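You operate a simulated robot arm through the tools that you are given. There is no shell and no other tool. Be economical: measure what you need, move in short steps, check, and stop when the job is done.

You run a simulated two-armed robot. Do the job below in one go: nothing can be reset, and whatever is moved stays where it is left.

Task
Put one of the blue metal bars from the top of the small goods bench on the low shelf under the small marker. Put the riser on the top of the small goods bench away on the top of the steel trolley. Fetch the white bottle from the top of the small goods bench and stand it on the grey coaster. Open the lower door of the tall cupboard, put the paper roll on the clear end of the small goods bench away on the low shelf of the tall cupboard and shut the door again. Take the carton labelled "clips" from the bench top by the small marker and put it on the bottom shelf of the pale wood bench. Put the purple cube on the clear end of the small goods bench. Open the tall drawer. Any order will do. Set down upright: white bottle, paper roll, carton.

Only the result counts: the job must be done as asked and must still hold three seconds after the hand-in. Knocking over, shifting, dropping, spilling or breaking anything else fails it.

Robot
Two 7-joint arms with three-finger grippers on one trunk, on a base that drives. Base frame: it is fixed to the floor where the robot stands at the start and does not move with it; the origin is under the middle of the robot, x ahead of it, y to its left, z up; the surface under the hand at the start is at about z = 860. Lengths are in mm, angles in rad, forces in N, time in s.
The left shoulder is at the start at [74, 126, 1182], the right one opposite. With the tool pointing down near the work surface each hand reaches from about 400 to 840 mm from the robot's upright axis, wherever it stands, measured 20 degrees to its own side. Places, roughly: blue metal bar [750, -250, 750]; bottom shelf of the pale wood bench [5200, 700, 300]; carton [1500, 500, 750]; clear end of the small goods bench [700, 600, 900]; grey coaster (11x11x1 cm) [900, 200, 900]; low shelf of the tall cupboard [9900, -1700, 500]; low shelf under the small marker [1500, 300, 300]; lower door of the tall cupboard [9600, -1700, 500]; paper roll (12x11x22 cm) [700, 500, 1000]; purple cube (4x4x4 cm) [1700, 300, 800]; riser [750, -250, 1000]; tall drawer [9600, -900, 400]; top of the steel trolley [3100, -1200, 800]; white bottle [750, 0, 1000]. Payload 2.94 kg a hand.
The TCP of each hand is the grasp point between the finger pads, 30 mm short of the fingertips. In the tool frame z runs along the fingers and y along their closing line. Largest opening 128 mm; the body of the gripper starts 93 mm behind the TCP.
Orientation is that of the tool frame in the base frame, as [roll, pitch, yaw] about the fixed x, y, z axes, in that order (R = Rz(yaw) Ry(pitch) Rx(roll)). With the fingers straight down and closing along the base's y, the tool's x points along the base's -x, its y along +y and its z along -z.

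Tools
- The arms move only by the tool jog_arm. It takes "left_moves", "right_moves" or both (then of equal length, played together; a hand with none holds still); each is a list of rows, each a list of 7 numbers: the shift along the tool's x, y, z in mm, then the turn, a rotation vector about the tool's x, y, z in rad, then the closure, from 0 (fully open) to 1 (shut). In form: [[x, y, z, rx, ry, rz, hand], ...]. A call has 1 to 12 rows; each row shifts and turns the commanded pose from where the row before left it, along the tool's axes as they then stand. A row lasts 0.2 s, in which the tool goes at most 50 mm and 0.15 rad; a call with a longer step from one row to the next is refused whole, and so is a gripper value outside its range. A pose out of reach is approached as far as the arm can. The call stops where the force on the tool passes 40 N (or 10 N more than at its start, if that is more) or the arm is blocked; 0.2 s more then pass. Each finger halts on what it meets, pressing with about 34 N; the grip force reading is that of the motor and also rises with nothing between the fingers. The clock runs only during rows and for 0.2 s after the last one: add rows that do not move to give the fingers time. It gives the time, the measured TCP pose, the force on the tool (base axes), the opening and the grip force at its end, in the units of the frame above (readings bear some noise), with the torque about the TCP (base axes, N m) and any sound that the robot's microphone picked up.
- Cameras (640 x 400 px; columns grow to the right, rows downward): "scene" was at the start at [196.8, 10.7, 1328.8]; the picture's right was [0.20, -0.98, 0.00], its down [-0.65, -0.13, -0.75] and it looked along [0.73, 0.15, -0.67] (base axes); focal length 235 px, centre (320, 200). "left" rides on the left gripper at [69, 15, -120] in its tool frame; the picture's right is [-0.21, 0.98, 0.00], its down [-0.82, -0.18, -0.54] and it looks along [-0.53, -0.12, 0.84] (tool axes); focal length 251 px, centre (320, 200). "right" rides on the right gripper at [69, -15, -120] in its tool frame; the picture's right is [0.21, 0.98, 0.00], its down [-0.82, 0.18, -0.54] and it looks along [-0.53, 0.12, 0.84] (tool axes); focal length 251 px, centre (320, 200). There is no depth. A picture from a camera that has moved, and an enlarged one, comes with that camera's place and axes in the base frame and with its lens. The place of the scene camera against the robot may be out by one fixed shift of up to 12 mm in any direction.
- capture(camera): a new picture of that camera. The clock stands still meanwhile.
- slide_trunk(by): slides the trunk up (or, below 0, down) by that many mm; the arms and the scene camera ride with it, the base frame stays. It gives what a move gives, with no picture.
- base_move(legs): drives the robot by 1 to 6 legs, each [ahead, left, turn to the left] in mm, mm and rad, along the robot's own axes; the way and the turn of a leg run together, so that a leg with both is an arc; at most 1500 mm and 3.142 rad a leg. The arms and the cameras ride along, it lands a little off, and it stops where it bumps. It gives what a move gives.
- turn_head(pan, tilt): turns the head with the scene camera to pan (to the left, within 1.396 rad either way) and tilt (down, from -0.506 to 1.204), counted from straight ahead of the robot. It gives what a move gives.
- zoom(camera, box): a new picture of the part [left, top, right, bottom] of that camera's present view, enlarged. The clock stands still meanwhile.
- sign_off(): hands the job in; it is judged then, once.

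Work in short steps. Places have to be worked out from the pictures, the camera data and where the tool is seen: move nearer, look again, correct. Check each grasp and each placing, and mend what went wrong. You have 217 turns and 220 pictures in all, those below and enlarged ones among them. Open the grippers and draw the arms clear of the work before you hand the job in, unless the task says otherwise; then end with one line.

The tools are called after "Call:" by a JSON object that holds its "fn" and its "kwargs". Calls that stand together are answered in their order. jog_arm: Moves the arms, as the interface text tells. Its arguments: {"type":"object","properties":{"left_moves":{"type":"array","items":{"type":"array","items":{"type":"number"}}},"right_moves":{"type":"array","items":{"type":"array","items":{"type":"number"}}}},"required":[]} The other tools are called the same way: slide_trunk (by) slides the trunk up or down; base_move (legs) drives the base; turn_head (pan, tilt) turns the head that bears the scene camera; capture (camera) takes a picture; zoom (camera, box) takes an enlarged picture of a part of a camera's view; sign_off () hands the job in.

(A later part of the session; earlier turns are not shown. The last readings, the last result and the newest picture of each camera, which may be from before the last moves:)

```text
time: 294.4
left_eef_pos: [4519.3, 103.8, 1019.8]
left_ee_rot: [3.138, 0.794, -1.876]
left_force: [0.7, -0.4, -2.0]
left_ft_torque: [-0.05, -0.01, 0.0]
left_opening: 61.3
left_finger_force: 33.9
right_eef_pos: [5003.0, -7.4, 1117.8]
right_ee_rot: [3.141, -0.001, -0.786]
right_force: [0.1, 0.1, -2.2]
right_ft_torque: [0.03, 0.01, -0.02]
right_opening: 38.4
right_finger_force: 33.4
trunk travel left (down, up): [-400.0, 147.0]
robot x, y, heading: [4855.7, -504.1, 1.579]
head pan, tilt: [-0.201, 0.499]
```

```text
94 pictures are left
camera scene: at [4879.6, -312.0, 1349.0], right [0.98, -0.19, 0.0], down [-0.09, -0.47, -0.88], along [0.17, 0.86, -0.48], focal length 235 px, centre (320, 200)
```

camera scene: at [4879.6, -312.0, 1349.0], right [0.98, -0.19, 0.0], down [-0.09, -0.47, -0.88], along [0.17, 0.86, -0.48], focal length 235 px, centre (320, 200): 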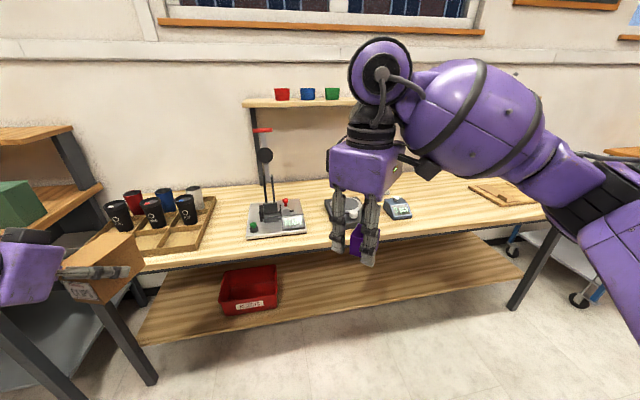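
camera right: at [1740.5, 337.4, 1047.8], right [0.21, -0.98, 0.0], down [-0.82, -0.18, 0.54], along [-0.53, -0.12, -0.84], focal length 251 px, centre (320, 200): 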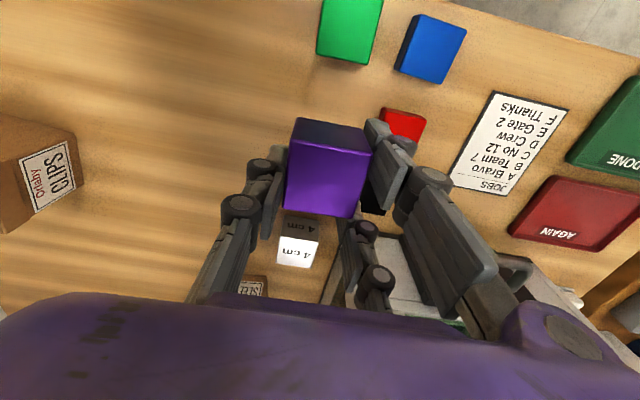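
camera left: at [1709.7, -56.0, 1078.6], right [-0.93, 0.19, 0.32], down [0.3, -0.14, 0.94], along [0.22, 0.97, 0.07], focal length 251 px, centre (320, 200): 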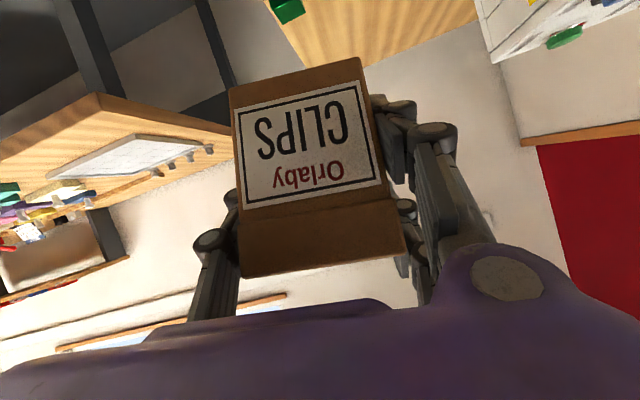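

The pale wood bench with its open low shelf is right ahead. I align the left tool with my heading, then lower the trunk while still clear of the bench.

Call:
{"fn": "jog_arm", "kwargs": {"left_moves": [[0, 0, 0, -0.0713, 0, -0.07, 1], [0, 0, 0, -0.0713, 0, -0.07, 1], [0, 0, 0, -0.0713, 0, -0.07, 1], [0, 0, 0, 0, 0, 0, 1]]}}

Call:
{"fn": "slide_trunk", "kwargs": {"by": -300}}

Call:
{"fn": "turn_head", "kwargs": {"pan": -0.05, "tilt": 0.35}}

Call:
{"fn": "capture", "kwargs": {"camera": "scene"}}

```text
time: 295.4
left_eef_pos: [4518.0, 102.6, 1020.4]
left_ee_rot: [-3.141, 0.793, -1.576]
left_force: [-1.4, 0.4, -1.8]
left_ft_torque: [-0.02, -0.02, 0.0]
left_opening: 61.3
left_finger_force: 33.7
right_eef_pos: [5002.1, -7.5, 1116.5]
right_ee_rot: [3.141, -0.001, -0.786]
right_force: [-0.7, 0.0, -1.6]
right_ft_torque: [0.0, 0.0, -0.01]
right_opening: 38.3
right_finger_force: 34.1
trunk travel left (down, up): [-400.0, 147.0]
robot x, y, heading: [4857.5, -508.3, 1.579]
head pan, tilt: [-0.201, 0.499]
```

```text
time: 298.4
left_eef_pos: [4518.4, 103.6, 720.5]
left_ee_rot: [3.142, 0.795, -1.578]
left_force: [0.4, 0.2, -1.4]
left_ft_torque: [-0.03, -0.01, 0.0]
left_opening: 61.3
left_finger_force: 33.8
right_eef_pos: [5003.0, -7.5, 817.0]
right_ee_rot: [3.141, -0.001, -0.787]
right_force: [0.0, 0.3, -1.5]
right_ft_torque: [0.02, 0.0, -0.02]
right_opening: 38.3
right_finger_force: 34.2
trunk travel left (down, up): [-100.0, 447.0]
robot x, y, heading: [4860.0, -504.1, 1.576]
head pan, tilt: [-0.201, 0.499]
```

```text
time: 299.1
left_eef_pos: [4518.9, 103.6, 720.7]
left_ee_rot: [3.14, 0.795, -1.576]
left_force: [0.2, 0.4, -2.1]
left_ft_torque: [-0.03, 0.02, 0.02]
left_opening: 61.4
left_finger_force: 33.6
right_eef_pos: [5002.8, -6.4, 816.2]
right_ee_rot: [3.141, 0.0, -0.787]
right_force: [1.0, -0.2, -2.3]
right_ft_torque: [-0.02, 0.02, 0.01]
right_opening: 38.2
right_finger_force: 33.7
trunk travel left (down, up): [-100.0, 447.0]
robot x, y, heading: [4853.1, -504.9, 1.576]
head pan, tilt: [-0.051, 0.351]
```

```text
93 pictures are left
camera scene: at [4865.6, -212.9, 1041.8], right [1.0, -0.05, 0.0], down [-0.02, -0.34, -0.94], along [0.04, 0.94, -0.34], focal length 235 px, centre (320, 200)
```

scene: 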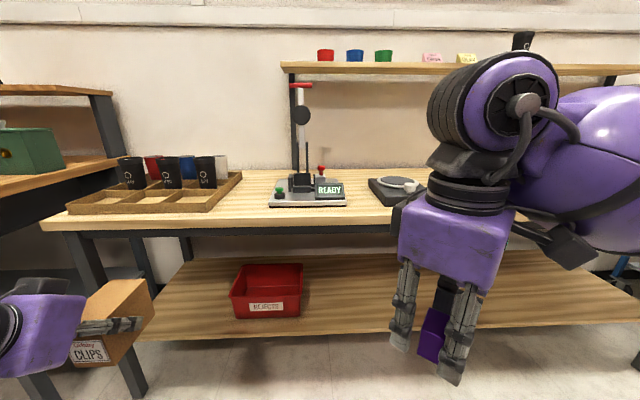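

Carton is level. I move the base right so the carton lines up with the free shelf area beside the red bin, and lower further.

Call:
{"fn": "base_move", "kwargs": {"legs": [[0, -540, 0]]}}

Call:
{"fn": "slide_trunk", "kwargs": {"by": -90}}

Call:
{"fn": "jog_arm", "kwargs": {"left_moves": [[28.6, 0, 28, 0, 0, 0, 1], [28.6, 0, 28, 0, 0, 0, 1], [28.6, 0, 28, 0, 0, 0, 1], [0, 0, 0, 0, 0, 0, 1]]}}

Call:
{"fn": "capture", "kwargs": {"camera": "scene"}}

Call:
{"fn": "capture", "kwargs": {"camera": "left"}}

```text
time: 304.3
left_eef_pos: [5054.0, 105.8, 720.8]
left_ee_rot: [3.139, 0.794, -1.569]
left_force: [-0.2, 0.4, -2.2]
left_ft_torque: [-0.01, -0.03, -0.01]
left_opening: 61.6
left_finger_force: 34.2
right_eef_pos: [5539.8, 0.4, 815.8]
right_ee_rot: [3.141, 0.003, -0.777]
right_force: [-0.4, 0.4, -1.1]
right_ft_torque: [0.0, -0.01, 0.01]
right_opening: 38.4
right_finger_force: 34.0
trunk travel left (down, up): [-100.0, 447.0]
robot x, y, heading: [5397.8, -503.3, 1.589]
head pan, tilt: [-0.051, 0.351]
```

```text
time: 305.6
left_eef_pos: [5053.1, 105.9, 630.3]
left_ee_rot: [3.139, 0.797, -1.567]
left_force: [-0.9, 0.0, -1.6]
left_ft_torque: [-0.02, 0.02, 0.0]
left_opening: 61.5
left_finger_force: 34.0
right_eef_pos: [5540.2, 0.8, 725.8]
right_ee_rot: [-3.14, 0.001, -0.778]
right_force: [0.4, -0.1, -1.0]
right_ft_torque: [0.05, 0.04, 0.0]
right_opening: 38.5
right_finger_force: 33.8
trunk travel left (down, up): [-10.0, 537.0]
robot x, y, heading: [5398.0, -497.8, 1.585]
head pan, tilt: [-0.051, 0.351]
```

```text
time: 306.6
left_eef_pos: [5054.1, 105.8, 510.1]
left_ee_rot: [3.14, 0.794, -1.567]
left_force: [0.0, 0.2, -2.8]
left_ft_torque: [-0.03, 0.04, 0.0]
left_opening: 61.6
left_finger_force: 34.1
right_eef_pos: [5541.0, -0.3, 726.5]
right_ee_rot: [3.14, 0.0, -0.776]
right_force: [0.1, 0.4, -1.3]
right_ft_torque: [-0.01, 0.04, -0.01]
right_opening: 38.4
right_finger_force: 34.2
trunk travel left (down, up): [-10.0, 537.0]
robot x, y, heading: [5401.4, -500.2, 1.586]
head pan, tilt: [-0.051, 0.351]
```

```text
92 pictures are left
camera scene: at [5403.3, -182.4, 958.6], right [1.0, -0.04, 0.0], down [-0.01, -0.34, -0.94], along [0.03, 0.94, -0.34], focal length 235 px, centre (320, 200)
```

scene: 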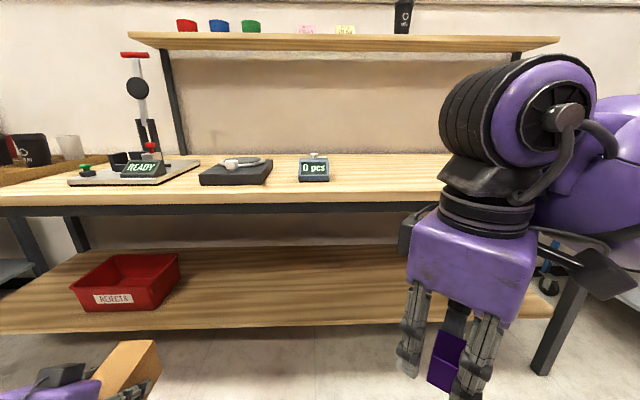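

```text
91 pictures are left
camera left: at [5038.2, -28.0, 545.0], right [-0.98, 0.15, 0.15], down [0.18, 0.19, 0.96], along [0.11, 0.97, -0.21], focal length 251 px, centre (320, 200)
```

left: 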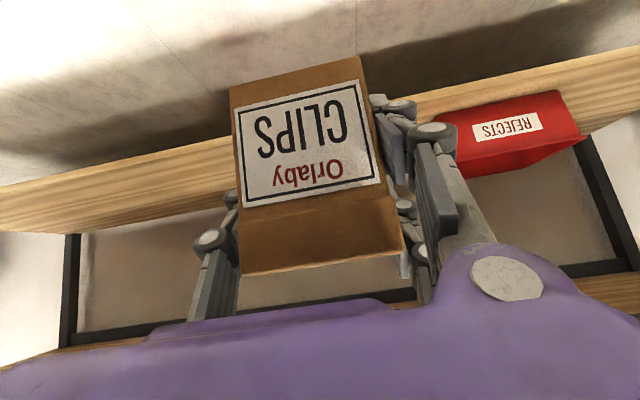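

Shelf surface ≈z 335, front edge y≈380. I lower the carton to z≈450, raise the right hand (cube) above bench height, then look.

Call:
{"fn": "jog_arm", "kwargs": {"left_moves": [[21.5, 0, 21, 0, 0, 0, 1], [21.5, 0, 21, 0, 0, 0, 1], [0, 0, 0, 0, 0, 0, 1], [0, 0, 0, 0, 0, 0, 1]], "right_moves": [[0, 0, -45, 0, 0, 0, 1], [0, 0, -45, 0, 0, 0, 1], [0, 0, -45, 0, 0, 0, 1], [0, 0, -45, 0, 0, 0, 1]]}}

Call:
{"fn": "base_move", "kwargs": {"legs": [[230, 0, 0]]}}

Call:
{"fn": "capture", "kwargs": {"camera": "left"}}

Call:
{"fn": "capture", "kwargs": {"camera": "scene"}}

```text
time: 307.6
left_eef_pos: [5052.5, 106.9, 449.0]
left_ee_rot: [3.141, 0.798, -1.567]
left_force: [-0.1, -0.1, -2.5]
left_ft_torque: [-0.03, -0.02, 0.02]
left_opening: 61.3
left_finger_force: 34.3
right_eef_pos: [5539.5, -2.7, 906.3]
right_ee_rot: [3.139, 0.001, -0.775]
right_force: [0.1, 1.4, -2.2]
right_ft_torque: [0.04, 0.03, -0.01]
right_opening: 38.2
right_finger_force: 33.8
trunk travel left (down, up): [-10.0, 537.0]
robot x, y, heading: [5401.5, -503.0, 1.584]
head pan, tilt: [-0.051, 0.351]
```

```text
time: 309.3
left_eef_pos: [5052.1, 337.2, 448.3]
left_ee_rot: [3.139, 0.794, -1.57]
left_force: [-0.7, 0.4, -2.8]
left_ft_torque: [-0.04, -0.01, 0.01]
left_opening: 61.6
left_finger_force: 34.7
right_eef_pos: [5538.5, 226.6, 906.0]
right_ee_rot: [3.136, 0.0, -0.779]
right_force: [-0.1, 0.6, -1.5]
right_ft_torque: [0.02, 0.01, 0.02]
right_opening: 38.1
right_finger_force: 34.2
trunk travel left (down, up): [-10.0, 537.0]
robot x, y, heading: [5397.6, -274.1, 1.582]
head pan, tilt: [-0.051, 0.351]
```

```text
90 pictures are left
camera left: at [5037.3, 201.9, 482.7], right [-0.98, 0.15, 0.15], down [0.18, 0.19, 0.96], along [0.11, 0.97, -0.21], focal length 251 px, centre (320, 200)
```

left: 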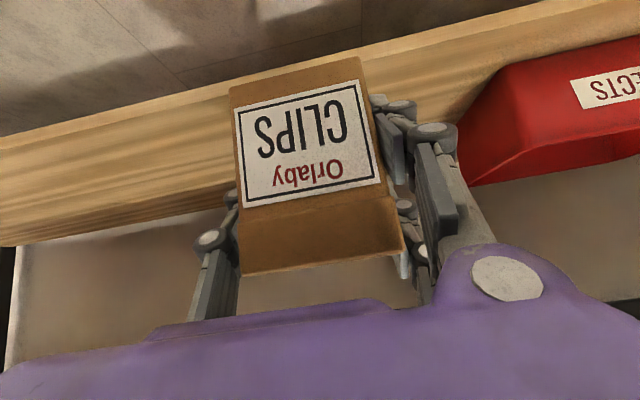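

```text
89 pictures are left
camera scene: at [5401.4, 46.4, 958.5], right [1.0, -0.04, 0.0], down [-0.01, -0.34, -0.94], along [0.04, 0.94, -0.34], focal length 235 px, centre (320, 200)
```

scene: 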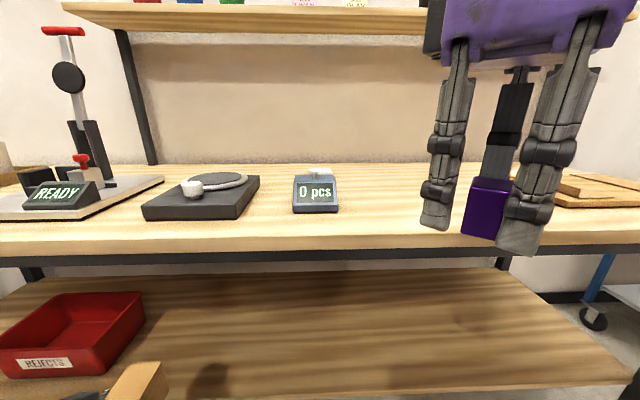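

Lined up and level, bin is clear by ~60 mm. Driving 140 mm further in.

Call:
{"fn": "base_move", "kwargs": {"legs": [[140, 0, 0]]}}

Call:
{"fn": "capture", "kwargs": {"camera": "left"}}

```text
time: 310.6
left_eef_pos: [5050.1, 475.0, 446.7]
left_ee_rot: [3.139, 0.796, -1.571]
left_force: [0.0, -1.0, -1.7]
left_ft_torque: [-0.07, 0.0, 0.0]
left_opening: 61.5
left_finger_force: 34.4
right_eef_pos: [5535.8, 365.7, 906.2]
right_ee_rot: [3.139, -0.001, -0.78]
right_force: [-0.1, 0.1, -1.3]
right_ft_torque: [0.02, -0.02, -0.02]
right_opening: 38.3
right_finger_force: 34.3
trunk travel left (down, up): [-10.0, 537.0]
robot x, y, heading: [5396.1, -135.4, 1.583]
head pan, tilt: [-0.051, 0.351]
```

```text
88 pictures are left
camera left: at [5035.7, 340.3, 482.6], right [-0.98, 0.15, 0.15], down [0.18, 0.19, 0.96], along [0.11, 0.97, -0.21], focal length 251 px, centre (320, 200)
```

left: 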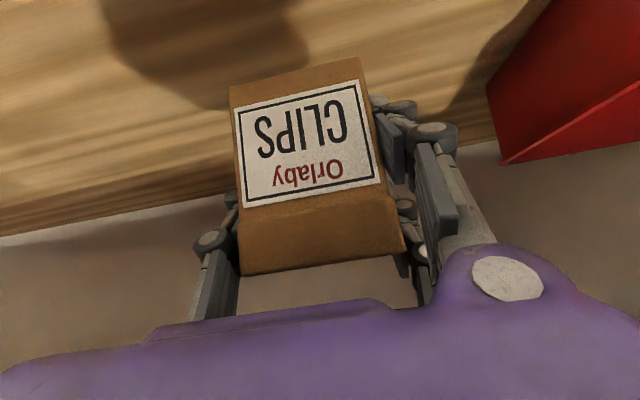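

Over the shelf. Lowering 45 mm, then small steps until contact.

Call:
{"fn": "jog_arm", "kwargs": {"left_moves": [[16, 0, 15.7, 0, 0, 0, 1], [16, 0, 15.7, 0, 0, 0, 1], [0, 0, 0, 0, 0, 0, 1]]}}

Call:
{"fn": "jog_arm", "kwargs": {"left_moves": [[2.9, 0, 2.8, 0, 0, 0, 1], [2.9, 0, 2.8, 0, 0, 0, 1], [0, 0, 0, 0, 0, 0, 1]]}}

```text
time: 311.4
left_eef_pos: [5052.2, 473.8, 403.7]
left_ee_rot: [3.139, 0.795, -1.571]
left_force: [-0.1, -0.6, -2.9]
left_ft_torque: [-0.02, 0.03, -0.01]
left_opening: 61.0
left_finger_force: 33.9
right_eef_pos: [5535.9, 365.8, 905.2]
right_ee_rot: [3.141, 0.0, -0.78]
right_force: [-0.3, -0.5, -1.7]
right_ft_torque: [-0.01, 0.01, 0.02]
right_opening: 38.7
right_finger_force: 34.5
trunk travel left (down, up): [-10.0, 537.0]
robot x, y, heading: [5396.8, -133.8, 1.582]
head pan, tilt: [-0.051, 0.351]
```

```text
time: 312.2
left_eef_pos: [5051.0, 474.3, 394.9]
left_ee_rot: [3.139, 0.794, -1.571]
left_force: [-0.3, 0.6, -0.7]
left_ft_torque: [-0.02, 0.0, 0.03]
left_opening: 61.4
left_finger_force: 34.0
right_eef_pos: [5536.2, 365.2, 905.5]
right_ee_rot: [-3.141, 0.0, -0.78]
right_force: [1.3, -0.4, -2.0]
right_ft_torque: [0.05, 0.0, 0.01]
right_opening: 38.6
right_finger_force: 34.0
trunk travel left (down, up): [-10.0, 537.0]
robot x, y, heading: [5394.2, -134.1, 1.584]
head pan, tilt: [-0.051, 0.351]
```

Call:
{"fn": "jog_arm", "kwargs": {"left_moves": [[2.2, 0, 2.1, 0, 0, 0, 1], [2.2, 0, 2.1, 0, 0, 0, 1], [0, 0, 0, 0, 0, 0, 1]]}}

```text
time: 313.0
left_eef_pos: [5051.0, 473.1, 389.2]
left_ee_rot: [3.139, 0.794, -1.571]
left_force: [0.8, 0.1, -2.4]
left_ft_torque: [-0.04, -0.03, 0.03]
left_opening: 61.1
left_finger_force: 34.7
right_eef_pos: [5536.4, 365.7, 905.8]
right_ee_rot: [-3.141, 0.001, -0.78]
right_force: [0.0, 0.1, -2.8]
right_ft_torque: [0.02, 0.05, 0.03]
right_opening: 38.3
right_finger_force: 34.1
trunk travel left (down, up): [-10.0, 537.0]
robot x, y, heading: [5395.5, -136.1, 1.579]
head pan, tilt: [-0.051, 0.351]
```

Still free at z≈389; continuing down in 3 mm steps.

Call:
{"fn": "jog_arm", "kwargs": {"left_moves": [[2.2, 0, 2.1, 0, 0, 0, 1], [2.2, 0, 2.1, 0, 0, 0, 1], [2.2, 0, 2.1, 0, 0, 0, 1], [0, 0, 0, 0, 0, 0, 1]]}}

Call:
{"fn": "capture", "kwargs": {"camera": "left"}}

```text
time: 314.0
left_eef_pos: [5050.2, 475.6, 380.5]
left_ee_rot: [3.139, 0.794, -1.572]
left_force: [-0.1, -0.9, -1.9]
left_ft_torque: [-0.03, 0.01, -0.02]
left_opening: 61.4
left_finger_force: 33.7
right_eef_pos: [5535.5, 364.3, 905.7]
right_ee_rot: [3.142, -0.001, -0.78]
right_force: [0.0, 0.1, -2.3]
right_ft_torque: [0.01, 0.03, 0.0]
right_opening: 38.3
right_finger_force: 34.1
trunk travel left (down, up): [-10.0, 537.0]
robot x, y, heading: [5394.6, -132.2, 1.588]
head pan, tilt: [-0.051, 0.351]
```

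```text
87 pictures are left
camera left: at [5035.5, 339.6, 414.7], right [-0.98, 0.15, 0.15], down [0.18, 0.19, 0.96], along [0.11, 0.97, -0.21], focal length 251 px, centre (320, 200)
```

left: 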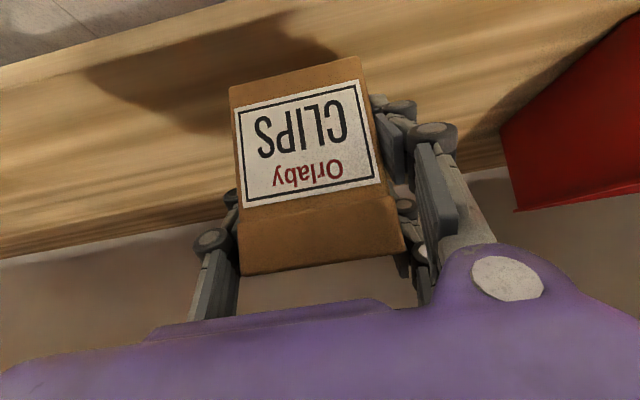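

Continuing down.

Call:
{"fn": "jog_arm", "kwargs": {"left_moves": [[2.2, 0, 2.1, 0, 0, 0, 1], [2.2, 0, 2.1, 0, 0, 0, 1], [2.2, 0, 2.1, 0, 0, 0, 1], [0, 0, 0, 0, 0, 0, 1]]}}

Call:
{"fn": "jog_arm", "kwargs": {"left_moves": [[2.2, 0, 2.1, 0, 0, 0, 1], [2.2, 0, 2.1, 0, 0, 0, 1], [0, 0, 0, 0, 0, 0, 1]]}}

```text
time: 315.0
left_eef_pos: [5051.4, 473.9, 371.5]
left_ee_rot: [3.139, 0.794, -1.573]
left_force: [0.0, 0.3, -2.3]
left_ft_torque: [0.02, 0.0, -0.03]
left_opening: 61.6
left_finger_force: 33.6
right_eef_pos: [5536.1, 366.3, 904.5]
right_ee_rot: [3.139, -0.001, -0.78]
right_force: [0.4, 0.1, -1.2]
right_ft_torque: [0.02, -0.02, 0.0]
right_opening: 38.3
right_finger_force: 34.1
trunk travel left (down, up): [-10.0, 537.0]
robot x, y, heading: [5397.9, -137.3, 1.582]
head pan, tilt: [-0.051, 0.351]
```

```text
time: 315.8
left_eef_pos: [5049.4, 474.1, 364.7]
left_ee_rot: [3.14, 0.794, -1.569]
left_force: [0.7, 1.0, -3.3]
left_ft_torque: [-0.06, 0.03, -0.04]
left_opening: 61.2
left_finger_force: 33.6
right_eef_pos: [5536.1, 364.6, 905.4]
right_ee_rot: [-3.141, 0.0, -0.781]
right_force: [-0.2, -0.3, -1.0]
right_ft_torque: [0.03, 0.04, 0.0]
right_opening: 38.3
right_finger_force: 34.3
trunk travel left (down, up): [-10.0, 537.0]
robot x, y, heading: [5392.7, -133.0, 1.586]
head pan, tilt: [-0.051, 0.351]
```

Still no contact; three more steps and a look.

Call:
{"fn": "jog_arm", "kwargs": {"left_moves": [[2.2, 0, 2.1, 0, 0, 0, 1], [2.2, 0, 2.1, 0, 0, 0, 1], [2.2, 0, 2.1, 0, 0, 0, 1], [0, 0, 0, 0, 0, 0, 1]]}}

Call:
{"fn": "capture", "kwargs": {"camera": "left"}}

```text
time: 316.8
left_eef_pos: [5050.9, 474.6, 356.1]
left_ee_rot: [-3.141, 0.794, -1.572]
left_force: [-0.4, -0.2, -2.3]
left_ft_torque: [-0.04, -0.01, 0.01]
left_opening: 61.3
left_finger_force: 34.4
right_eef_pos: [5535.7, 365.4, 906.6]
right_ee_rot: [-3.139, 0.0, -0.782]
right_force: [-0.3, -0.2, -1.0]
right_ft_torque: [0.01, 0.03, 0.01]
right_opening: 38.4
right_finger_force: 33.5
trunk travel left (down, up): [-10.0, 537.0]
robot x, y, heading: [5393.2, -133.9, 1.584]
head pan, tilt: [-0.051, 0.351]
```

```text
86 pictures are left
camera left: at [5035.3, 340.2, 390.7], right [-0.98, 0.15, 0.15], down [0.18, 0.19, 0.96], along [0.11, 0.97, -0.21], focal length 251 px, centre (320, 200)
```

left: 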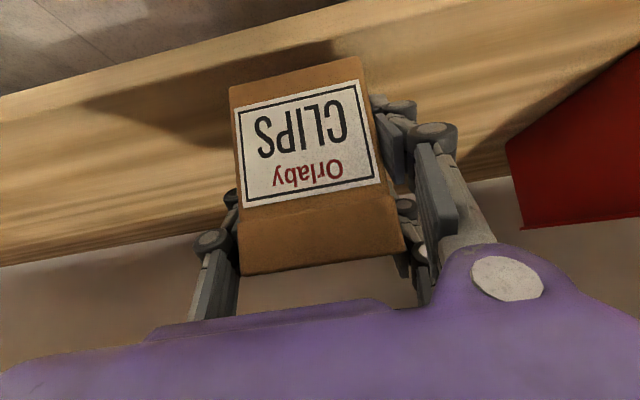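

The shelf seems lower (≈z 290–300). Lowering 15 mm more with force stop as guard.

Call:
{"fn": "jog_arm", "kwargs": {"left_moves": [[2.2, 0, 2.1, 0, 0, 0, 1], [2.2, 0, 2.1, 0, 0, 0, 1], [2.2, 0, 2.1, 0, 0, 0, 1], [2.2, 0, 2.1, 0, 0, 0, 1], [2.2, 0, 2.1, 0, 0, 0, 1], [0, 0, 0, 0, 0, 0, 1]]}}

Call:
{"fn": "capture", "kwargs": {"camera": "left"}}

```text
time: 318.2
left_eef_pos: [5052.0, 473.1, 341.3]
left_ee_rot: [3.139, 0.795, -1.571]
left_force: [0.2, -0.8, -1.9]
left_ft_torque: [-0.03, -0.03, -0.01]
left_opening: 61.3
left_finger_force: 34.0
right_eef_pos: [5536.1, 364.9, 905.7]
right_ee_rot: [3.141, 0.001, -0.781]
right_force: [0.5, -0.7, -2.2]
right_ft_torque: [0.03, 0.01, -0.01]
right_opening: 38.4
right_finger_force: 33.8
trunk travel left (down, up): [-10.0, 537.0]
robot x, y, heading: [5399.5, -131.1, 1.58]
head pan, tilt: [-0.051, 0.351]
```

```text
85 pictures are left
camera left: at [5035.6, 339.5, 375.8], right [-0.98, 0.15, 0.15], down [0.18, 0.19, 0.96], along [0.11, 0.97, -0.21], focal length 251 px, centre (320, 200)
```

left: 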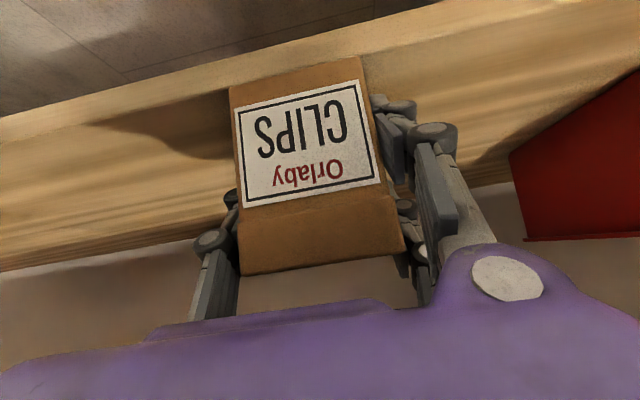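

Nearly at the shelf, but the carton's near edge is close to the shelf front; raising 12 mm and going 70 mm deeper.

Call:
{"fn": "jog_arm", "kwargs": {"left_moves": [[-8.6, 0, -8.4, 0, 0, 0, 1], [0, 0, 0, 0, 0, 0, 1]]}}

Call:
{"fn": "base_move", "kwargs": {"legs": [[70, 0, 0]]}}

Call:
{"fn": "capture", "kwargs": {"camera": "left"}}

```text
time: 318.8
left_eef_pos: [5051.3, 473.0, 354.2]
left_ee_rot: [-3.141, 0.795, -1.568]
left_force: [0.0, 0.3, -2.1]
left_ft_torque: [-0.04, 0.0, -0.01]
left_opening: 61.4
left_finger_force: 34.2
right_eef_pos: [5536.6, 364.6, 906.2]
right_ee_rot: [-3.141, 0.0, -0.78]
right_force: [-0.1, -0.2, -1.1]
right_ft_torque: [0.01, -0.01, 0.03]
right_opening: 38.2
right_finger_force: 33.6
trunk travel left (down, up): [-10.0, 537.0]
robot x, y, heading: [5395.8, -133.2, 1.585]
head pan, tilt: [-0.051, 0.351]
```

```text
time: 319.8
left_eef_pos: [5051.9, 543.3, 353.2]
left_ee_rot: [3.141, 0.795, -1.571]
left_force: [0.7, 0.4, -2.4]
left_ft_torque: [-0.03, 0.0, -0.02]
left_opening: 61.3
left_finger_force: 34.4
right_eef_pos: [5535.1, 434.8, 905.7]
right_ee_rot: [3.14, -0.001, -0.78]
right_force: [-1.0, -0.1, -2.3]
right_ft_torque: [-0.02, 0.02, -0.02]
right_opening: 38.5
right_finger_force: 33.7
trunk travel left (down, up): [-10.0, 537.0]
robot x, y, heading: [5396.8, -62.0, 1.583]
head pan, tilt: [-0.051, 0.351]
```

```text
84 pictures are left
camera left: at [5034.9, 409.0, 387.7], right [-0.98, 0.15, 0.15], down [0.18, 0.19, 0.96], along [0.11, 0.97, -0.21], focal length 251 px, centre (320, 200)
```

left: 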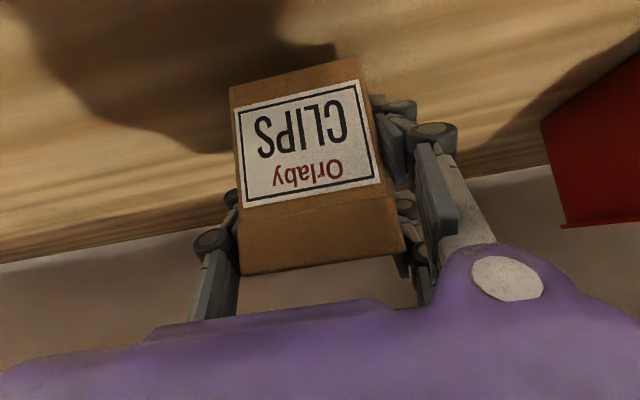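

Well over the shelf now. Lowering until contact.

Call:
{"fn": "jog_arm", "kwargs": {"left_moves": [[7.2, 0, 7, 0, 0, 0, 1], [2.2, 0, 2.1, 0, 0, 0, 1], [2.2, 0, 2.1, 0, 0, 0, 1], [2.2, 0, 2.1, 0, 0, 0, 1], [0, 0, 0, 0, 0, 0, 1]]}}

Call:
{"fn": "jog_arm", "kwargs": {"left_moves": [[2.2, 0, 2.1, 0, 0, 0, 1], [0, 0, 0, 0, 0, 0, 1]]}}

```text
time: 321.0
left_eef_pos: [5050.1, 543.7, 333.2]
left_ee_rot: [3.141, 0.794, -1.573]
left_force: [1.5, 0.2, -2.8]
left_ft_torque: [-0.04, 0.01, -0.03]
left_opening: 61.4
left_finger_force: 34.0
right_eef_pos: [5535.7, 433.9, 905.1]
right_ee_rot: [3.142, 0.002, -0.78]
right_force: [0.7, -0.2, -1.3]
right_ft_torque: [0.01, 0.02, -0.01]
right_opening: 38.4
right_finger_force: 34.4
trunk travel left (down, up): [-10.0, 537.0]
robot x, y, heading: [5395.7, -65.4, 1.583]
head pan, tilt: [-0.051, 0.351]
```

```text
time: 321.6
left_eef_pos: [5050.2, 541.7, 331.0]
left_ee_rot: [3.14, 0.793, -1.57]
left_force: [0.1, -0.6, -2.6]
left_ft_torque: [-0.04, 0.02, 0.0]
left_opening: 61.3
left_finger_force: 34.0
right_eef_pos: [5534.9, 434.5, 906.0]
right_ee_rot: [-3.141, -0.001, -0.78]
right_force: [0.1, -0.8, -1.5]
right_ft_torque: [0.0, 0.02, 0.01]
right_opening: 38.2
right_finger_force: 33.8
trunk travel left (down, up): [-10.0, 537.0]
robot x, y, heading: [5397.0, -65.1, 1.577]
head pan, tilt: [-0.051, 0.351]
```

Call:
{"fn": "jog_arm", "kwargs": {"left_moves": [[2.2, 0, 2.1, 0, 0, 0, 1], [2.2, 0, 2.1, 0, 0, 0, 1], [2.2, 0, 2.1, 0, 0, 0, 1], [0, 0, 0, 0, 0, 0, 1]]}}

Call:
{"fn": "capture", "kwargs": {"camera": "left"}}

```text
time: 322.6
left_eef_pos: [5050.4, 545.1, 326.6]
left_ee_rot: [3.137, 0.805, -1.572]
left_force: [-4.3, -6.8, 30.2]
left_ft_torque: [0.6, 0.03, 0.19]
left_opening: 61.7
left_finger_force: 34.4
right_eef_pos: [5536.3, 432.7, 906.8]
right_ee_rot: [3.14, 0.003, -0.78]
right_force: [0.1, 0.1, -0.7]
right_ft_torque: [0.01, 0.06, -0.02]
right_opening: 38.2
right_finger_force: 33.5
trunk travel left (down, up): [-10.0, 537.0]
robot x, y, heading: [5395.9, -62.4, 1.582]
head pan, tilt: [-0.051, 0.351]
```

```text
83 pictures are left
camera left: at [5034.7, 409.6, 359.8], right [-0.98, 0.15, 0.16], down [0.18, 0.18, 0.97], along [0.11, 0.97, -0.2], focal length 251 px, centre (320, 200)
```

left: 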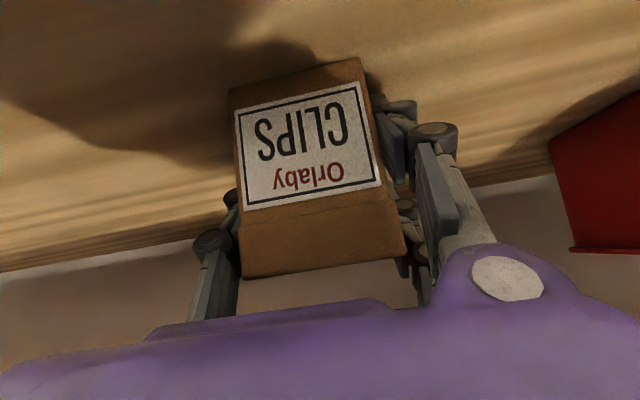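

Contact. Opening the fingers, easing up 2 mm.

Call:
{"fn": "jog_arm", "kwargs": {"left_moves": [[-1.4, 0, -1.4, 0, 0, 0, 1], [0, 0, 0, 0, 0, 0, 0.4], [0, 0, 0, 0, 0, 0, 0.15], [0, 0, 0, 0, 0, 0, 0.15], [0, 0, 0, 0, 0, 0, 0.15]]}}

Call:
{"fn": "capture", "kwargs": {"camera": "left"}}

```text
time: 323.8
left_eef_pos: [5050.6, 543.0, 323.7]
left_ee_rot: [3.139, 0.791, -1.569]
left_force: [-0.5, 0.5, 0.0]
left_ft_torque: [0.0, 0.01, 0.01]
left_opening: 108.6
left_finger_force: 0.0
right_eef_pos: [5535.5, 433.7, 906.3]
right_ee_rot: [3.141, 0.001, -0.781]
right_force: [0.3, -0.4, -2.2]
right_ft_torque: [0.02, -0.01, 0.02]
right_opening: 38.1
right_finger_force: 34.2
trunk travel left (down, up): [-10.0, 537.0]
robot x, y, heading: [5392.7, -63.9, 1.582]
head pan, tilt: [-0.051, 0.351]
```

```text
82 pictures are left
camera left: at [5034.7, 408.0, 358.0], right [-0.98, 0.15, 0.15], down [0.18, 0.19, 0.96], along [0.11, 0.97, -0.21], focal length 251 px, centre (320, 200)
```

left: 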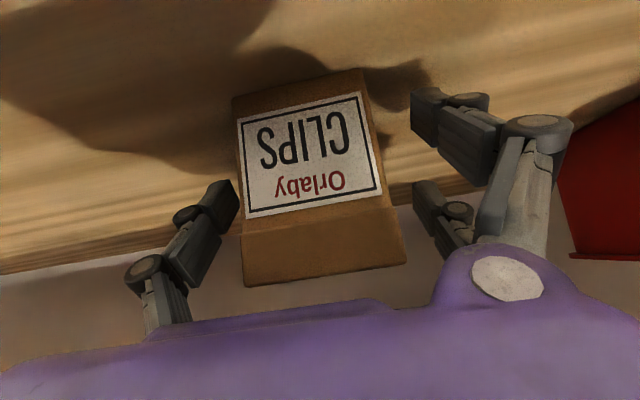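

The carton stands upright and free. Backing straight out 350 mm, then a check look.

Call:
{"fn": "base_move", "kwargs": {"legs": [[-380, 0, 0]]}}

Call:
{"fn": "capture", "kwargs": {"camera": "left"}}

Call:
{"fn": "slide_trunk", "kwargs": {"by": 390}}

```text
time: 326.2
left_eef_pos: [5057.0, 163.4, 323.9]
left_ee_rot: [3.14, 0.793, -1.573]
left_force: [-0.2, -0.7, 0.1]
left_ft_torque: [-0.03, 0.01, 0.01]
left_opening: 108.9
left_finger_force: 0.0
right_eef_pos: [5541.2, 53.5, 904.8]
right_ee_rot: [3.142, -0.001, -0.783]
right_force: [-0.7, -0.1, -2.2]
right_ft_torque: [0.03, 0.02, 0.01]
right_opening: 38.4
right_finger_force: 33.7
trunk travel left (down, up): [-10.0, 537.0]
robot x, y, heading: [5394.6, -443.3, 1.583]
head pan, tilt: [-0.051, 0.351]
```

```text
81 pictures are left
camera left: at [5040.2, 29.1, 358.5], right [-0.98, 0.15, 0.15], down [0.18, 0.19, 0.96], along [0.12, 0.97, -0.21], focal length 251 px, centre (320, 200)
```

left: 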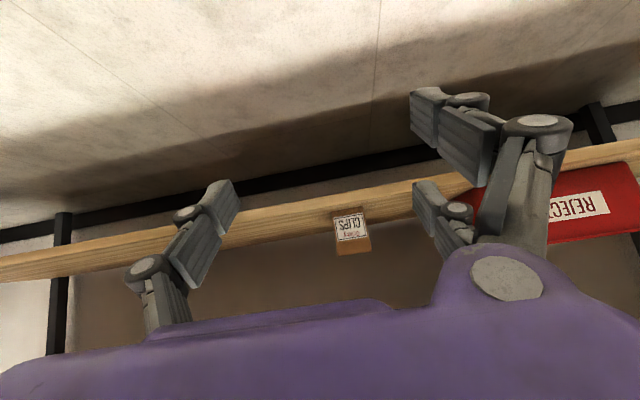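

```text
time: 330.0
left_eef_pos: [5056.5, 163.8, 713.2]
left_ee_rot: [3.139, 0.794, -1.575]
left_force: [0.4, -0.4, 0.3]
left_ft_torque: [0.0, 0.01, -0.03]
left_opening: 108.6
left_finger_force: 0.0
right_eef_pos: [5540.9, 53.2, 1296.0]
right_ee_rot: [3.139, 0.002, -0.782]
right_force: [0.0, -0.7, -0.2]
right_ft_torque: [0.02, 0.03, 0.01]
right_opening: 38.0
right_finger_force: 33.7
trunk travel left (down, up): [-400.0, 147.0]
robot x, y, heading: [5397.2, -442.9, 1.583]
head pan, tilt: [-0.051, 0.351]
```

Carton done. Restoring the left arm, then starting the drive back toward the small goods bench.

Call:
{"fn": "jog_arm", "kwargs": {"left_moves": [[0, 0, 0, 0, 0.132, 0, 0], [0, 0, 0, 0, 0.132, 0, 0], [0, 0, 0, 0, 0.132, 0, 0], [0, 0, 0, 0, 0.132, 0, 0], [0, 0, 0, 0, 0.132, 0, 0], [0, 0, 0, 0, 0.132, 0, 0], [20, 0, -45, 0, 0, 0, 0], [20, 0, -45, 0, 0, 0, 0], [20, 0, -45, 0, 0, 0, 0], [20, 0, -45, 0, 0, 0, 0], [20, 0, -45, 0, 0, 0, 0], [20, 0, -45, 0, 0, 0, 0]], "right_moves": [[0, 0, 15, 0, 0, 0, 1], [0, 0, 15, 0, 0, 0, 1], [0, 0, 15, 0, 0, 0, 1], [0, 0, 15, 0, 0, 0, 1], [0, 0, 15, 0, 0, 0, 1], [0, 0, 15, 0, 0, 0, 1], [0, 0, 15, 0, 0, 0, 1], [0, 0, 15, 0, 0, 0, 1], [0, 0, 0, 0, 0, 0, 1], [0, 0, 0, 0, 0, 0, 1], [0, 0, 0, 0, 0, 0, 1], [0, 0, 0, 0, 0, 0, 1]]}}

Call:
{"fn": "base_move", "kwargs": {"legs": [[0, 1500, 0], [0, 1500, 0], [-1000, 0, 0], [-1000, 0, 0]]}}

Call:
{"fn": "turn_head", "kwargs": {"pan": 0.9, "tilt": 0.4}}

Call:
{"fn": "capture", "kwargs": {"camera": "scene"}}

```text
time: 332.6
left_eef_pos: [5056.9, 39.9, 984.2]
left_ee_rot: [3.14, 0.002, -1.572]
left_force: [-0.9, 0.6, -0.1]
left_ft_torque: [0.07, 0.0, 0.0]
left_opening: 128.1
left_finger_force: 0.1
right_eef_pos: [5540.9, 52.0, 1175.1]
right_ee_rot: [-3.142, 0.003, -0.783]
right_force: [0.4, -0.3, -2.0]
right_ft_torque: [0.08, -0.02, 0.0]
right_opening: 38.4
right_finger_force: 34.2
trunk travel left (down, up): [-400.0, 147.0]
robot x, y, heading: [5398.2, -446.6, 1.581]
head pan, tilt: [-0.051, 0.351]
```

```text
time: 368.1
left_eef_pos: [2088.9, -1952.7, 983.3]
left_ee_rot: [3.138, 0.003, -1.564]
left_force: [-0.1, 0.0, 0.2]
left_ft_torque: [0.01, -0.03, -0.03]
left_opening: 127.8
left_finger_force: 0.0
right_eef_pos: [2572.5, -1938.4, 1175.0]
right_ee_rot: [-3.141, 0.001, -0.775]
right_force: [0.2, 0.4, -2.2]
right_ft_torque: [0.01, 0.0, 0.03]
right_opening: 38.1
right_finger_force: 33.7
trunk travel left (down, up): [-400.0, 147.0]
robot x, y, heading: [2435.0, -2439.5, 1.588]
head pan, tilt: [-0.051, 0.351]
```

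```text
time: 369.3
left_eef_pos: [2089.5, -1952.5, 982.7]
left_ee_rot: [3.14, 0.001, -1.564]
left_force: [0.4, -0.6, 0.4]
left_ft_torque: [0.0, -0.03, 0.0]
left_opening: 128.0
left_finger_force: 0.1
right_eef_pos: [2572.3, -1939.0, 1175.5]
right_ee_rot: [3.142, -0.003, -0.775]
right_force: [-0.4, -0.1, -1.8]
right_ft_torque: [0.01, 0.02, 0.04]
right_opening: 38.1
right_finger_force: 34.1
trunk travel left (down, up): [-400.0, 147.0]
robot x, y, heading: [2432.7, -2437.1, 1.588]
head pan, tilt: [0.901, 0.4]
```

```text
80 pictures are left
camera scene: at [2362.2, -2275.6, 1358.1], right [0.61, 0.79, 0.0], down [0.31, -0.24, -0.92], along [-0.73, 0.56, -0.39], focal length 235 px, centre (320, 200)
```

scene: 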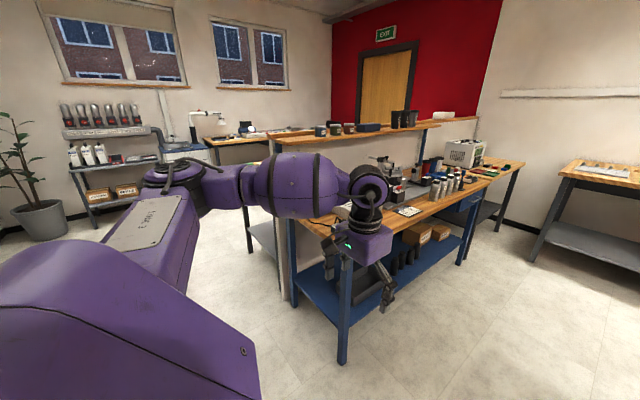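

Way is clear. Driving around the bench end back to the front of the small goods bench.

Call:
{"fn": "base_move", "kwargs": {"legs": [[0, 1350, 0], [0, 1330, 0], [0, 0, -1.588], [0, 1450, 0], [0, 1420, 0]]}}

Call:
{"fn": "turn_head", "kwargs": {"pan": 0.2, "tilt": 0.65}}

Call:
{"fn": "capture", "kwargs": {"camera": "scene"}}

```text
time: 421.2
left_eef_pos: [400.0, 733.0, 982.3]
left_ee_rot: [3.14, 0.006, 3.073]
left_force: [-0.2, 0.3, 0.7]
left_ft_torque: [-0.02, 0.02, 0.03]
left_opening: 127.9
left_finger_force: 0.1
right_eef_pos: [379.3, 248.4, 1175.3]
right_ee_rot: [3.141, 0.0, -2.42]
right_force: [1.3, 0.8, -1.4]
right_ft_torque: [0.03, 0.0, 0.01]
right_opening: 38.4
right_finger_force: 34.3
trunk travel left (down, up): [-400.0, 147.0]
robot x, y, heading: [-108.9, 425.5, -0.052]
head pan, tilt: [0.901, 0.4]
stopped in leg 5: the robot was blocked; the commanded pose is now the measured one
```

```text
time: 422.3
left_eef_pos: [401.4, 733.1, 983.1]
left_ee_rot: [3.14, 0.002, 3.072]
left_force: [-0.9, 0.3, 0.2]
left_ft_torque: [0.02, 0.0, 0.04]
left_opening: 127.9
left_finger_force: 0.1
right_eef_pos: [379.7, 249.9, 1174.5]
right_ee_rot: [3.14, 0.002, -2.418]
right_force: [-0.9, 0.9, -1.3]
right_ft_torque: [0.0, 0.02, -0.05]
right_opening: 38.2
right_finger_force: 33.7
trunk travel left (down, up): [-400.0, 147.0]
robot x, y, heading: [-107.5, 425.6, -0.051]
head pan, tilt: [0.201, 0.649]
```

```text
79 pictures are left
camera scene: at [92.6, 423.5, 1335.8], right [0.15, -0.99, 0.0], down [-0.6, -0.09, -0.8], along [0.79, 0.12, -0.6], focal length 235 px, centre (320, 200)
```

scene: 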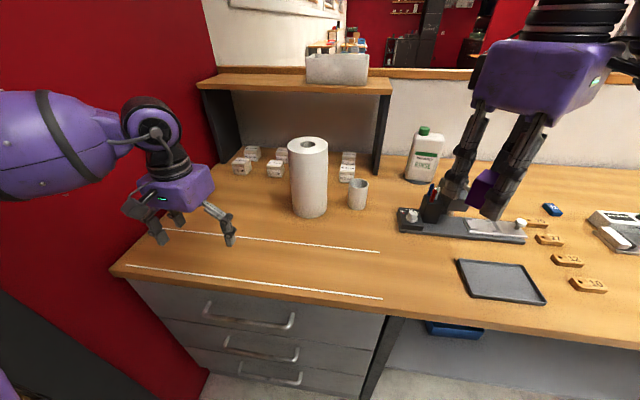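

Bottle still fine on its coaster. Left elbow met the wall, so I shift right/forward and turn left to face the clear end diagonally.

Call:
{"fn": "base_move", "kwargs": {"legs": [[0, -170, 0], [100, 0, 0], [0, 0, 0.65]]}}

Call:
{"fn": "turn_head", "kwargs": {"pan": 0.0, "tilt": 0.7}}

Call:
{"fn": "capture", "kwargs": {"camera": "scene"}}

```text
time: 426.9
left_eef_pos: [199.7, 809.3, 983.4]
left_ee_rot: [-3.141, 0.002, -2.553]
left_force: [0.3, 0.5, -0.4]
left_ft_torque: [0.02, -0.03, 0.0]
left_opening: 127.8
left_finger_force: 0.0
right_eef_pos: [478.6, 413.5, 1174.9]
right_ee_rot: [3.141, 0.0, -1.763]
right_force: [-0.3, -0.3, -2.4]
right_ft_torque: [0.02, -0.04, -0.01]
right_opening: 38.1
right_finger_force: 33.9
trunk travel left (down, up): [-400.0, 147.0]
robot x, y, heading: [-10.8, 255.2, 0.598]
head pan, tilt: [0.201, 0.649]
```

```text
time: 427.7
left_eef_pos: [199.5, 808.6, 982.3]
left_ee_rot: [3.139, 0.001, -2.555]
left_force: [-0.6, -0.5, -0.4]
left_ft_torque: [-0.04, 0.01, -0.02]
left_opening: 128.2
left_finger_force: 0.0
right_eef_pos: [478.8, 413.1, 1175.6]
right_ee_rot: [3.141, -0.002, -1.763]
right_force: [0.7, 1.1, -0.9]
right_ft_torque: [-0.01, 0.04, 0.02]
right_opening: 38.4
right_finger_force: 34.8
trunk travel left (down, up): [-400.0, 147.0]
robot x, y, heading: [-16.1, 256.9, 0.605]
head pan, tilt: [0.0, 0.7]
```

```text
78 pictures are left
camera scene: at [150.6, 359.2, 1331.3], right [0.57, -0.83, 0.0], down [-0.53, -0.36, -0.77], along [0.63, 0.43, -0.64], focal length 235 px, centre (320, 200)
```

scene: 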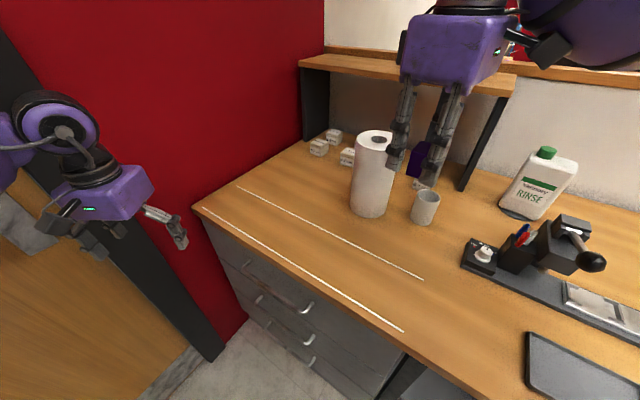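

Roll centre ≈[701,537]. Moving the cube over a free spot at ≈[590,640].

Call:
{"fn": "jog_arm", "kwargs": {"right_moves": [[-40.7, -10.9, 25, 0, 0, 0, 1], [-40.7, -10.9, 25, 0, 0, 0, 1], [-40.7, -10.9, 25, 0, 0, 0, 1], [-40.7, -10.9, 25, 0, 0, 0, 1], [-40.7, -10.9, 25, 0, 0, 0, 1], [-40.7, -10.9, 25, 0, 0, 0, 1], [0, 0, 45, 0, 0, 0, 1], [0, 0, 40, 0, 0, 0, 1]]}}

Call:
{"fn": "capture", "kwargs": {"camera": "scene"}}

```text
time: 429.5
left_eef_pos: [200.7, 808.5, 981.0]
left_ee_rot: [3.14, 0.003, -2.553]
left_force: [-0.5, 0.4, 0.3]
left_ft_torque: [0.02, -0.01, 0.0]
left_opening: 127.9
left_finger_force: 0.1
right_eef_pos: [572.6, 604.9, 964.4]
right_ee_rot: [-3.141, 0.001, -1.762]
right_force: [0.0, 0.5, -1.8]
right_ft_torque: [0.04, 0.0, 0.04]
right_opening: 38.3
right_finger_force: 34.3
right hand out of reach, approached as far as the arm can: row 6
trunk travel left (down, up): [-400.0, 147.0]
robot x, y, heading: [-15.2, 255.5, 0.598]
head pan, tilt: [0.0, 0.7]
```

```text
77 pictures are left
camera scene: at [151.0, 359.2, 1331.2], right [0.56, -0.83, 0.0], down [-0.53, -0.36, -0.76], along [0.63, 0.43, -0.64], focal length 235 px, centre (320, 200)
```

scene: 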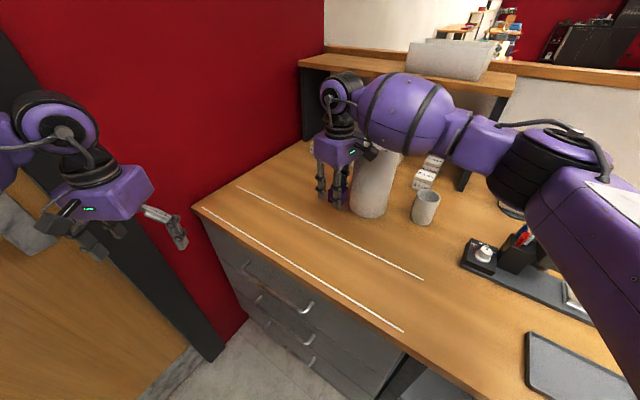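

Good spot. Lowering to the bench.

Call:
{"fn": "jog_arm", "kwargs": {"right_moves": [[0, 0, 40, 0, 0, 0, 1], [0, 0, 25, 0, 0, 0, 1], [0, 0, 4, 0, 0, 0, 1], [0, 0, 0, 0, 0, 0, 1]]}}

```text
time: 430.5
left_eef_pos: [199.2, 808.3, 982.8]
left_ee_rot: [-3.139, 0.002, -2.556]
left_force: [0.2, 0.2, 0.2]
left_ft_torque: [0.0, 0.04, 0.03]
left_opening: 128.3
left_finger_force: 0.2
right_eef_pos: [570.8, 606.2, 896.4]
right_ee_rot: [-3.14, 0.0, -1.761]
right_force: [1.4, 0.1, -1.7]
right_ft_torque: [0.03, 0.01, 0.0]
right_opening: 38.3
right_finger_force: 34.0
trunk travel left (down, up): [-400.0, 147.0]
robot x, y, heading: [-13.4, 256.8, 0.597]
head pan, tilt: [0.0, 0.7]
```

Call:
{"fn": "jog_arm", "kwargs": {"right_moves": [[0, 0, 2, 0, 0, 0, 1], [0, 0, 2, 0, 0, 0, 1], [0, 0, 1.5, 0, 0, 0, 1], [0, 0, 0, 0, 0, 0, 1]]}}

```text
time: 431.5
left_eef_pos: [199.2, 809.8, 982.4]
left_ee_rot: [3.141, 0.002, -2.553]
left_force: [-0.1, 0.0, 0.2]
left_ft_torque: [0.0, 0.01, -0.01]
left_opening: 128.2
left_finger_force: 0.1
right_eef_pos: [570.5, 604.3, 891.0]
right_ee_rot: [-3.141, -0.001, -1.763]
right_force: [0.2, -0.1, -2.3]
right_ft_torque: [0.0, 0.01, -0.02]
right_opening: 38.5
right_finger_force: 33.7
trunk travel left (down, up): [-400.0, 147.0]
robot x, y, heading: [-9.9, 254.1, 0.596]
head pan, tilt: [0.0, 0.7]
```

Not yet touching; 2 mm more in steps.

Call:
{"fn": "jog_arm", "kwargs": {"right_moves": [[0, 0, 1.5, 0, 0, 0, 1], [0, 0, 1.5, 0, 0, 0, 1], [0, 0, 0, 0, 0, 0, 1]]}}

```text
time: 432.3
left_eef_pos: [200.6, 808.2, 983.7]
left_ee_rot: [-3.141, 0.004, -2.552]
left_force: [-0.5, -0.1, 0.3]
left_ft_torque: [-0.01, 0.02, 0.0]
left_opening: 128.1
left_finger_force: 0.1
right_eef_pos: [571.0, 604.4, 890.3]
right_ee_rot: [-3.141, 0.005, -1.763]
right_force: [2.2, -0.4, 9.4]
right_ft_torque: [0.15, 0.02, -0.02]
right_opening: 38.2
right_finger_force: 33.6
trunk travel left (down, up): [-400.0, 147.0]
robot x, y, heading: [-14.0, 255.2, 0.601]
head pan, tilt: [0.0, 0.7]
```

Contact. Releasing and rising.

Call:
{"fn": "jog_arm", "kwargs": {"right_moves": [[0, 0, 0, 0, 0, 0, 0.6], [0, 0, 0, 0, 0, 0, 0.5], [0, 0, 0, 0, 0, 0, 0.5], [0, 0, -30, 0, 0, 0, 0.5], [0, 0, -45, 0, 0, 0, 0.5], [0, 0, -45, 0, 0, 0, 0.5], [0, 0, -45, 0, 0, 0, 0.5], [0, 0, -45, 0, 0, 0, 0.5], [0, 0, -45, 0, 0, 0, 0.5], [0, 0, -30, 0, 0, 0, 0.5]]}}

Call:
{"fn": "capture", "kwargs": {"camera": "right"}}

```text
time: 434.5
left_eef_pos: [200.5, 806.1, 983.3]
left_ee_rot: [-3.141, 0.005, -2.553]
left_force: [0.2, -0.6, -0.2]
left_ft_torque: [0.02, 0.0, -0.03]
left_opening: 128.0
left_finger_force: 0.1
right_eef_pos: [568.0, 590.1, 1145.3]
right_ee_rot: [3.139, 0.003, -1.766]
right_force: [-2.1, 0.7, -0.1]
right_ft_torque: [-0.01, -0.02, -0.02]
right_opening: 64.0
right_finger_force: 0.1
right hand out of reach, approached as far as the arm can: row 8, 9, 10
trunk travel left (down, up): [-400.0, 147.0]
robot x, y, heading: [-15.9, 254.0, 0.599]
head pan, tilt: [0.0, 0.7]
```

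```text
76 pictures are left
camera right: at [570.1, 519.7, 1265.1], right [-1.0, -0.02, 0.0], down [-0.02, 0.84, 0.54], along [-0.01, 0.54, -0.84], focal length 251 px, centre (320, 200)
```

right: 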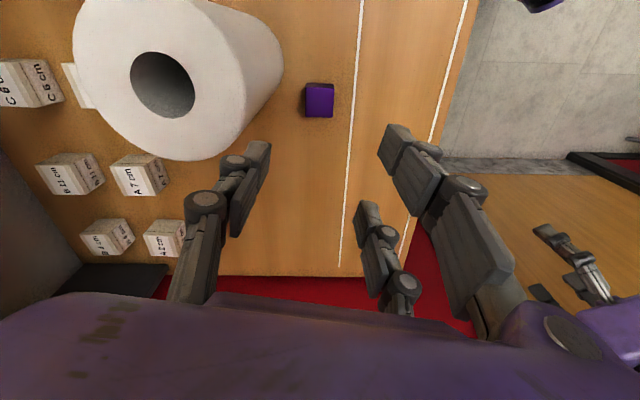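

Cube placed. Next the paper roll with the right hand: centre ≈[678,543], top ≈1075, Ø≈118. I move behind it, turn the hand to my heading and open fully.

Call:
{"fn": "jog_arm", "kwargs": {"right_moves": [[39, -8.7, 0, 0, 0, 0, 0.3], [39, -8.7, 0, 0, 0, 0, 0], [39, -8.7, 0, 0, 0, 0, 0], [0, 0, 0, 0, 0, 0.129, 0], [0, 0, 0, 0, 0, 0.129, 0], [0, 0, 0, 0, 0, 0.129, 0], [0, 0, 0, 0, 0, 0.129, 0], [0, 0, 0, 0, 0, 0.129, 0], [0, 0, 0, 0, 0, 0.13, 0]]}}

Call:
{"fn": "jog_arm", "kwargs": {"right_moves": [[0, 0, 0, 0, -0.133, 0, 0], [0, 0, 0, 0, -0.133, 0, 0], [0, 0, 0, 0, -0.133, 0, 0], [0, 0, 0, 0, -0.133, 0, 0], [0, 0, 0, 0, -0.133, 0, 0], [0, 0, 0, 0, -0.135, 0, 0]]}}

Call:
{"fn": "capture", "kwargs": {"camera": "right"}}

Call:
{"fn": "capture", "kwargs": {"camera": "scene"}}

```text
time: 436.5
left_eef_pos: [198.5, 808.5, 982.4]
left_ee_rot: [-3.14, 0.002, -2.554]
left_force: [0.7, -0.1, 0.2]
left_ft_torque: [-0.01, -0.03, 0.0]
left_opening: 128.2
left_finger_force: 0.1
right_eef_pos: [571.8, 469.9, 1145.2]
right_ee_rot: [-3.141, 0.0, -2.539]
right_force: [0.0, 0.5, -0.6]
right_ft_torque: [0.03, -0.03, 0.0]
right_opening: 128.1
right_finger_force: 0.1
trunk travel left (down, up): [-400.0, 147.0]
robot x, y, heading: [-13.8, 252.4, 0.603]
head pan, tilt: [0.0, 0.7]
```

```text
time: 437.9
left_eef_pos: [199.7, 808.8, 983.4]
left_ee_rot: [-3.139, 0.001, -2.551]
left_force: [-0.2, -0.2, 0.3]
left_ft_torque: [-0.01, 0.03, 0.02]
left_opening: 127.7
left_finger_force: 0.0
right_eef_pos: [572.0, 469.9, 1146.3]
right_ee_rot: [3.14, 0.801, -2.538]
right_force: [0.1, 0.1, 0.2]
right_ft_torque: [0.02, 0.0, -0.01]
right_opening: 127.9
right_finger_force: 0.1
trunk travel left (down, up): [-400.0, 147.0]
robot x, y, heading: [-13.8, 259.2, 0.602]
head pan, tilt: [0.0, 0.7]
```

```text
75 pictures are left
camera right: at [470.2, 380.6, 1179.6], right [-0.68, 0.72, -0.15], down [0.05, 0.25, 0.97], along [0.73, 0.65, -0.21], focal length 251 px, centre (320, 200)
```

right: 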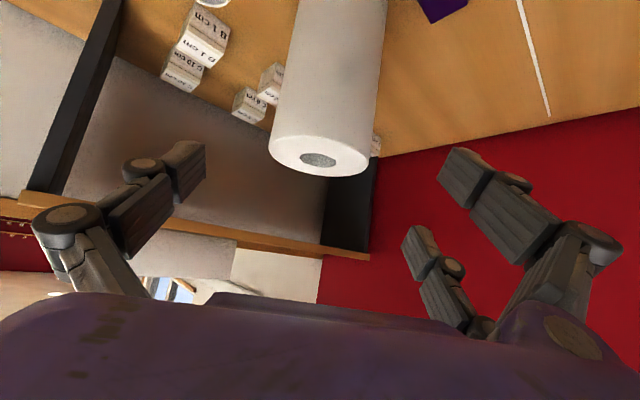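

```text
74 pictures are left
camera scene: at [150.4, 358.6, 1331.3], right [0.56, -0.83, 0.0], down [-0.53, -0.36, -0.77], along [0.63, 0.43, -0.64], focal length 235 px, centre (320, 200)
```

scene: 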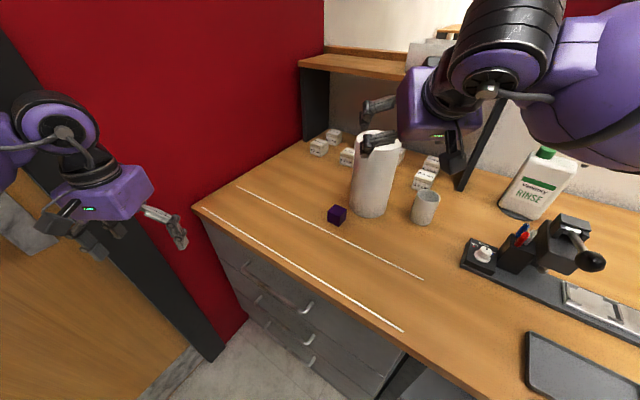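

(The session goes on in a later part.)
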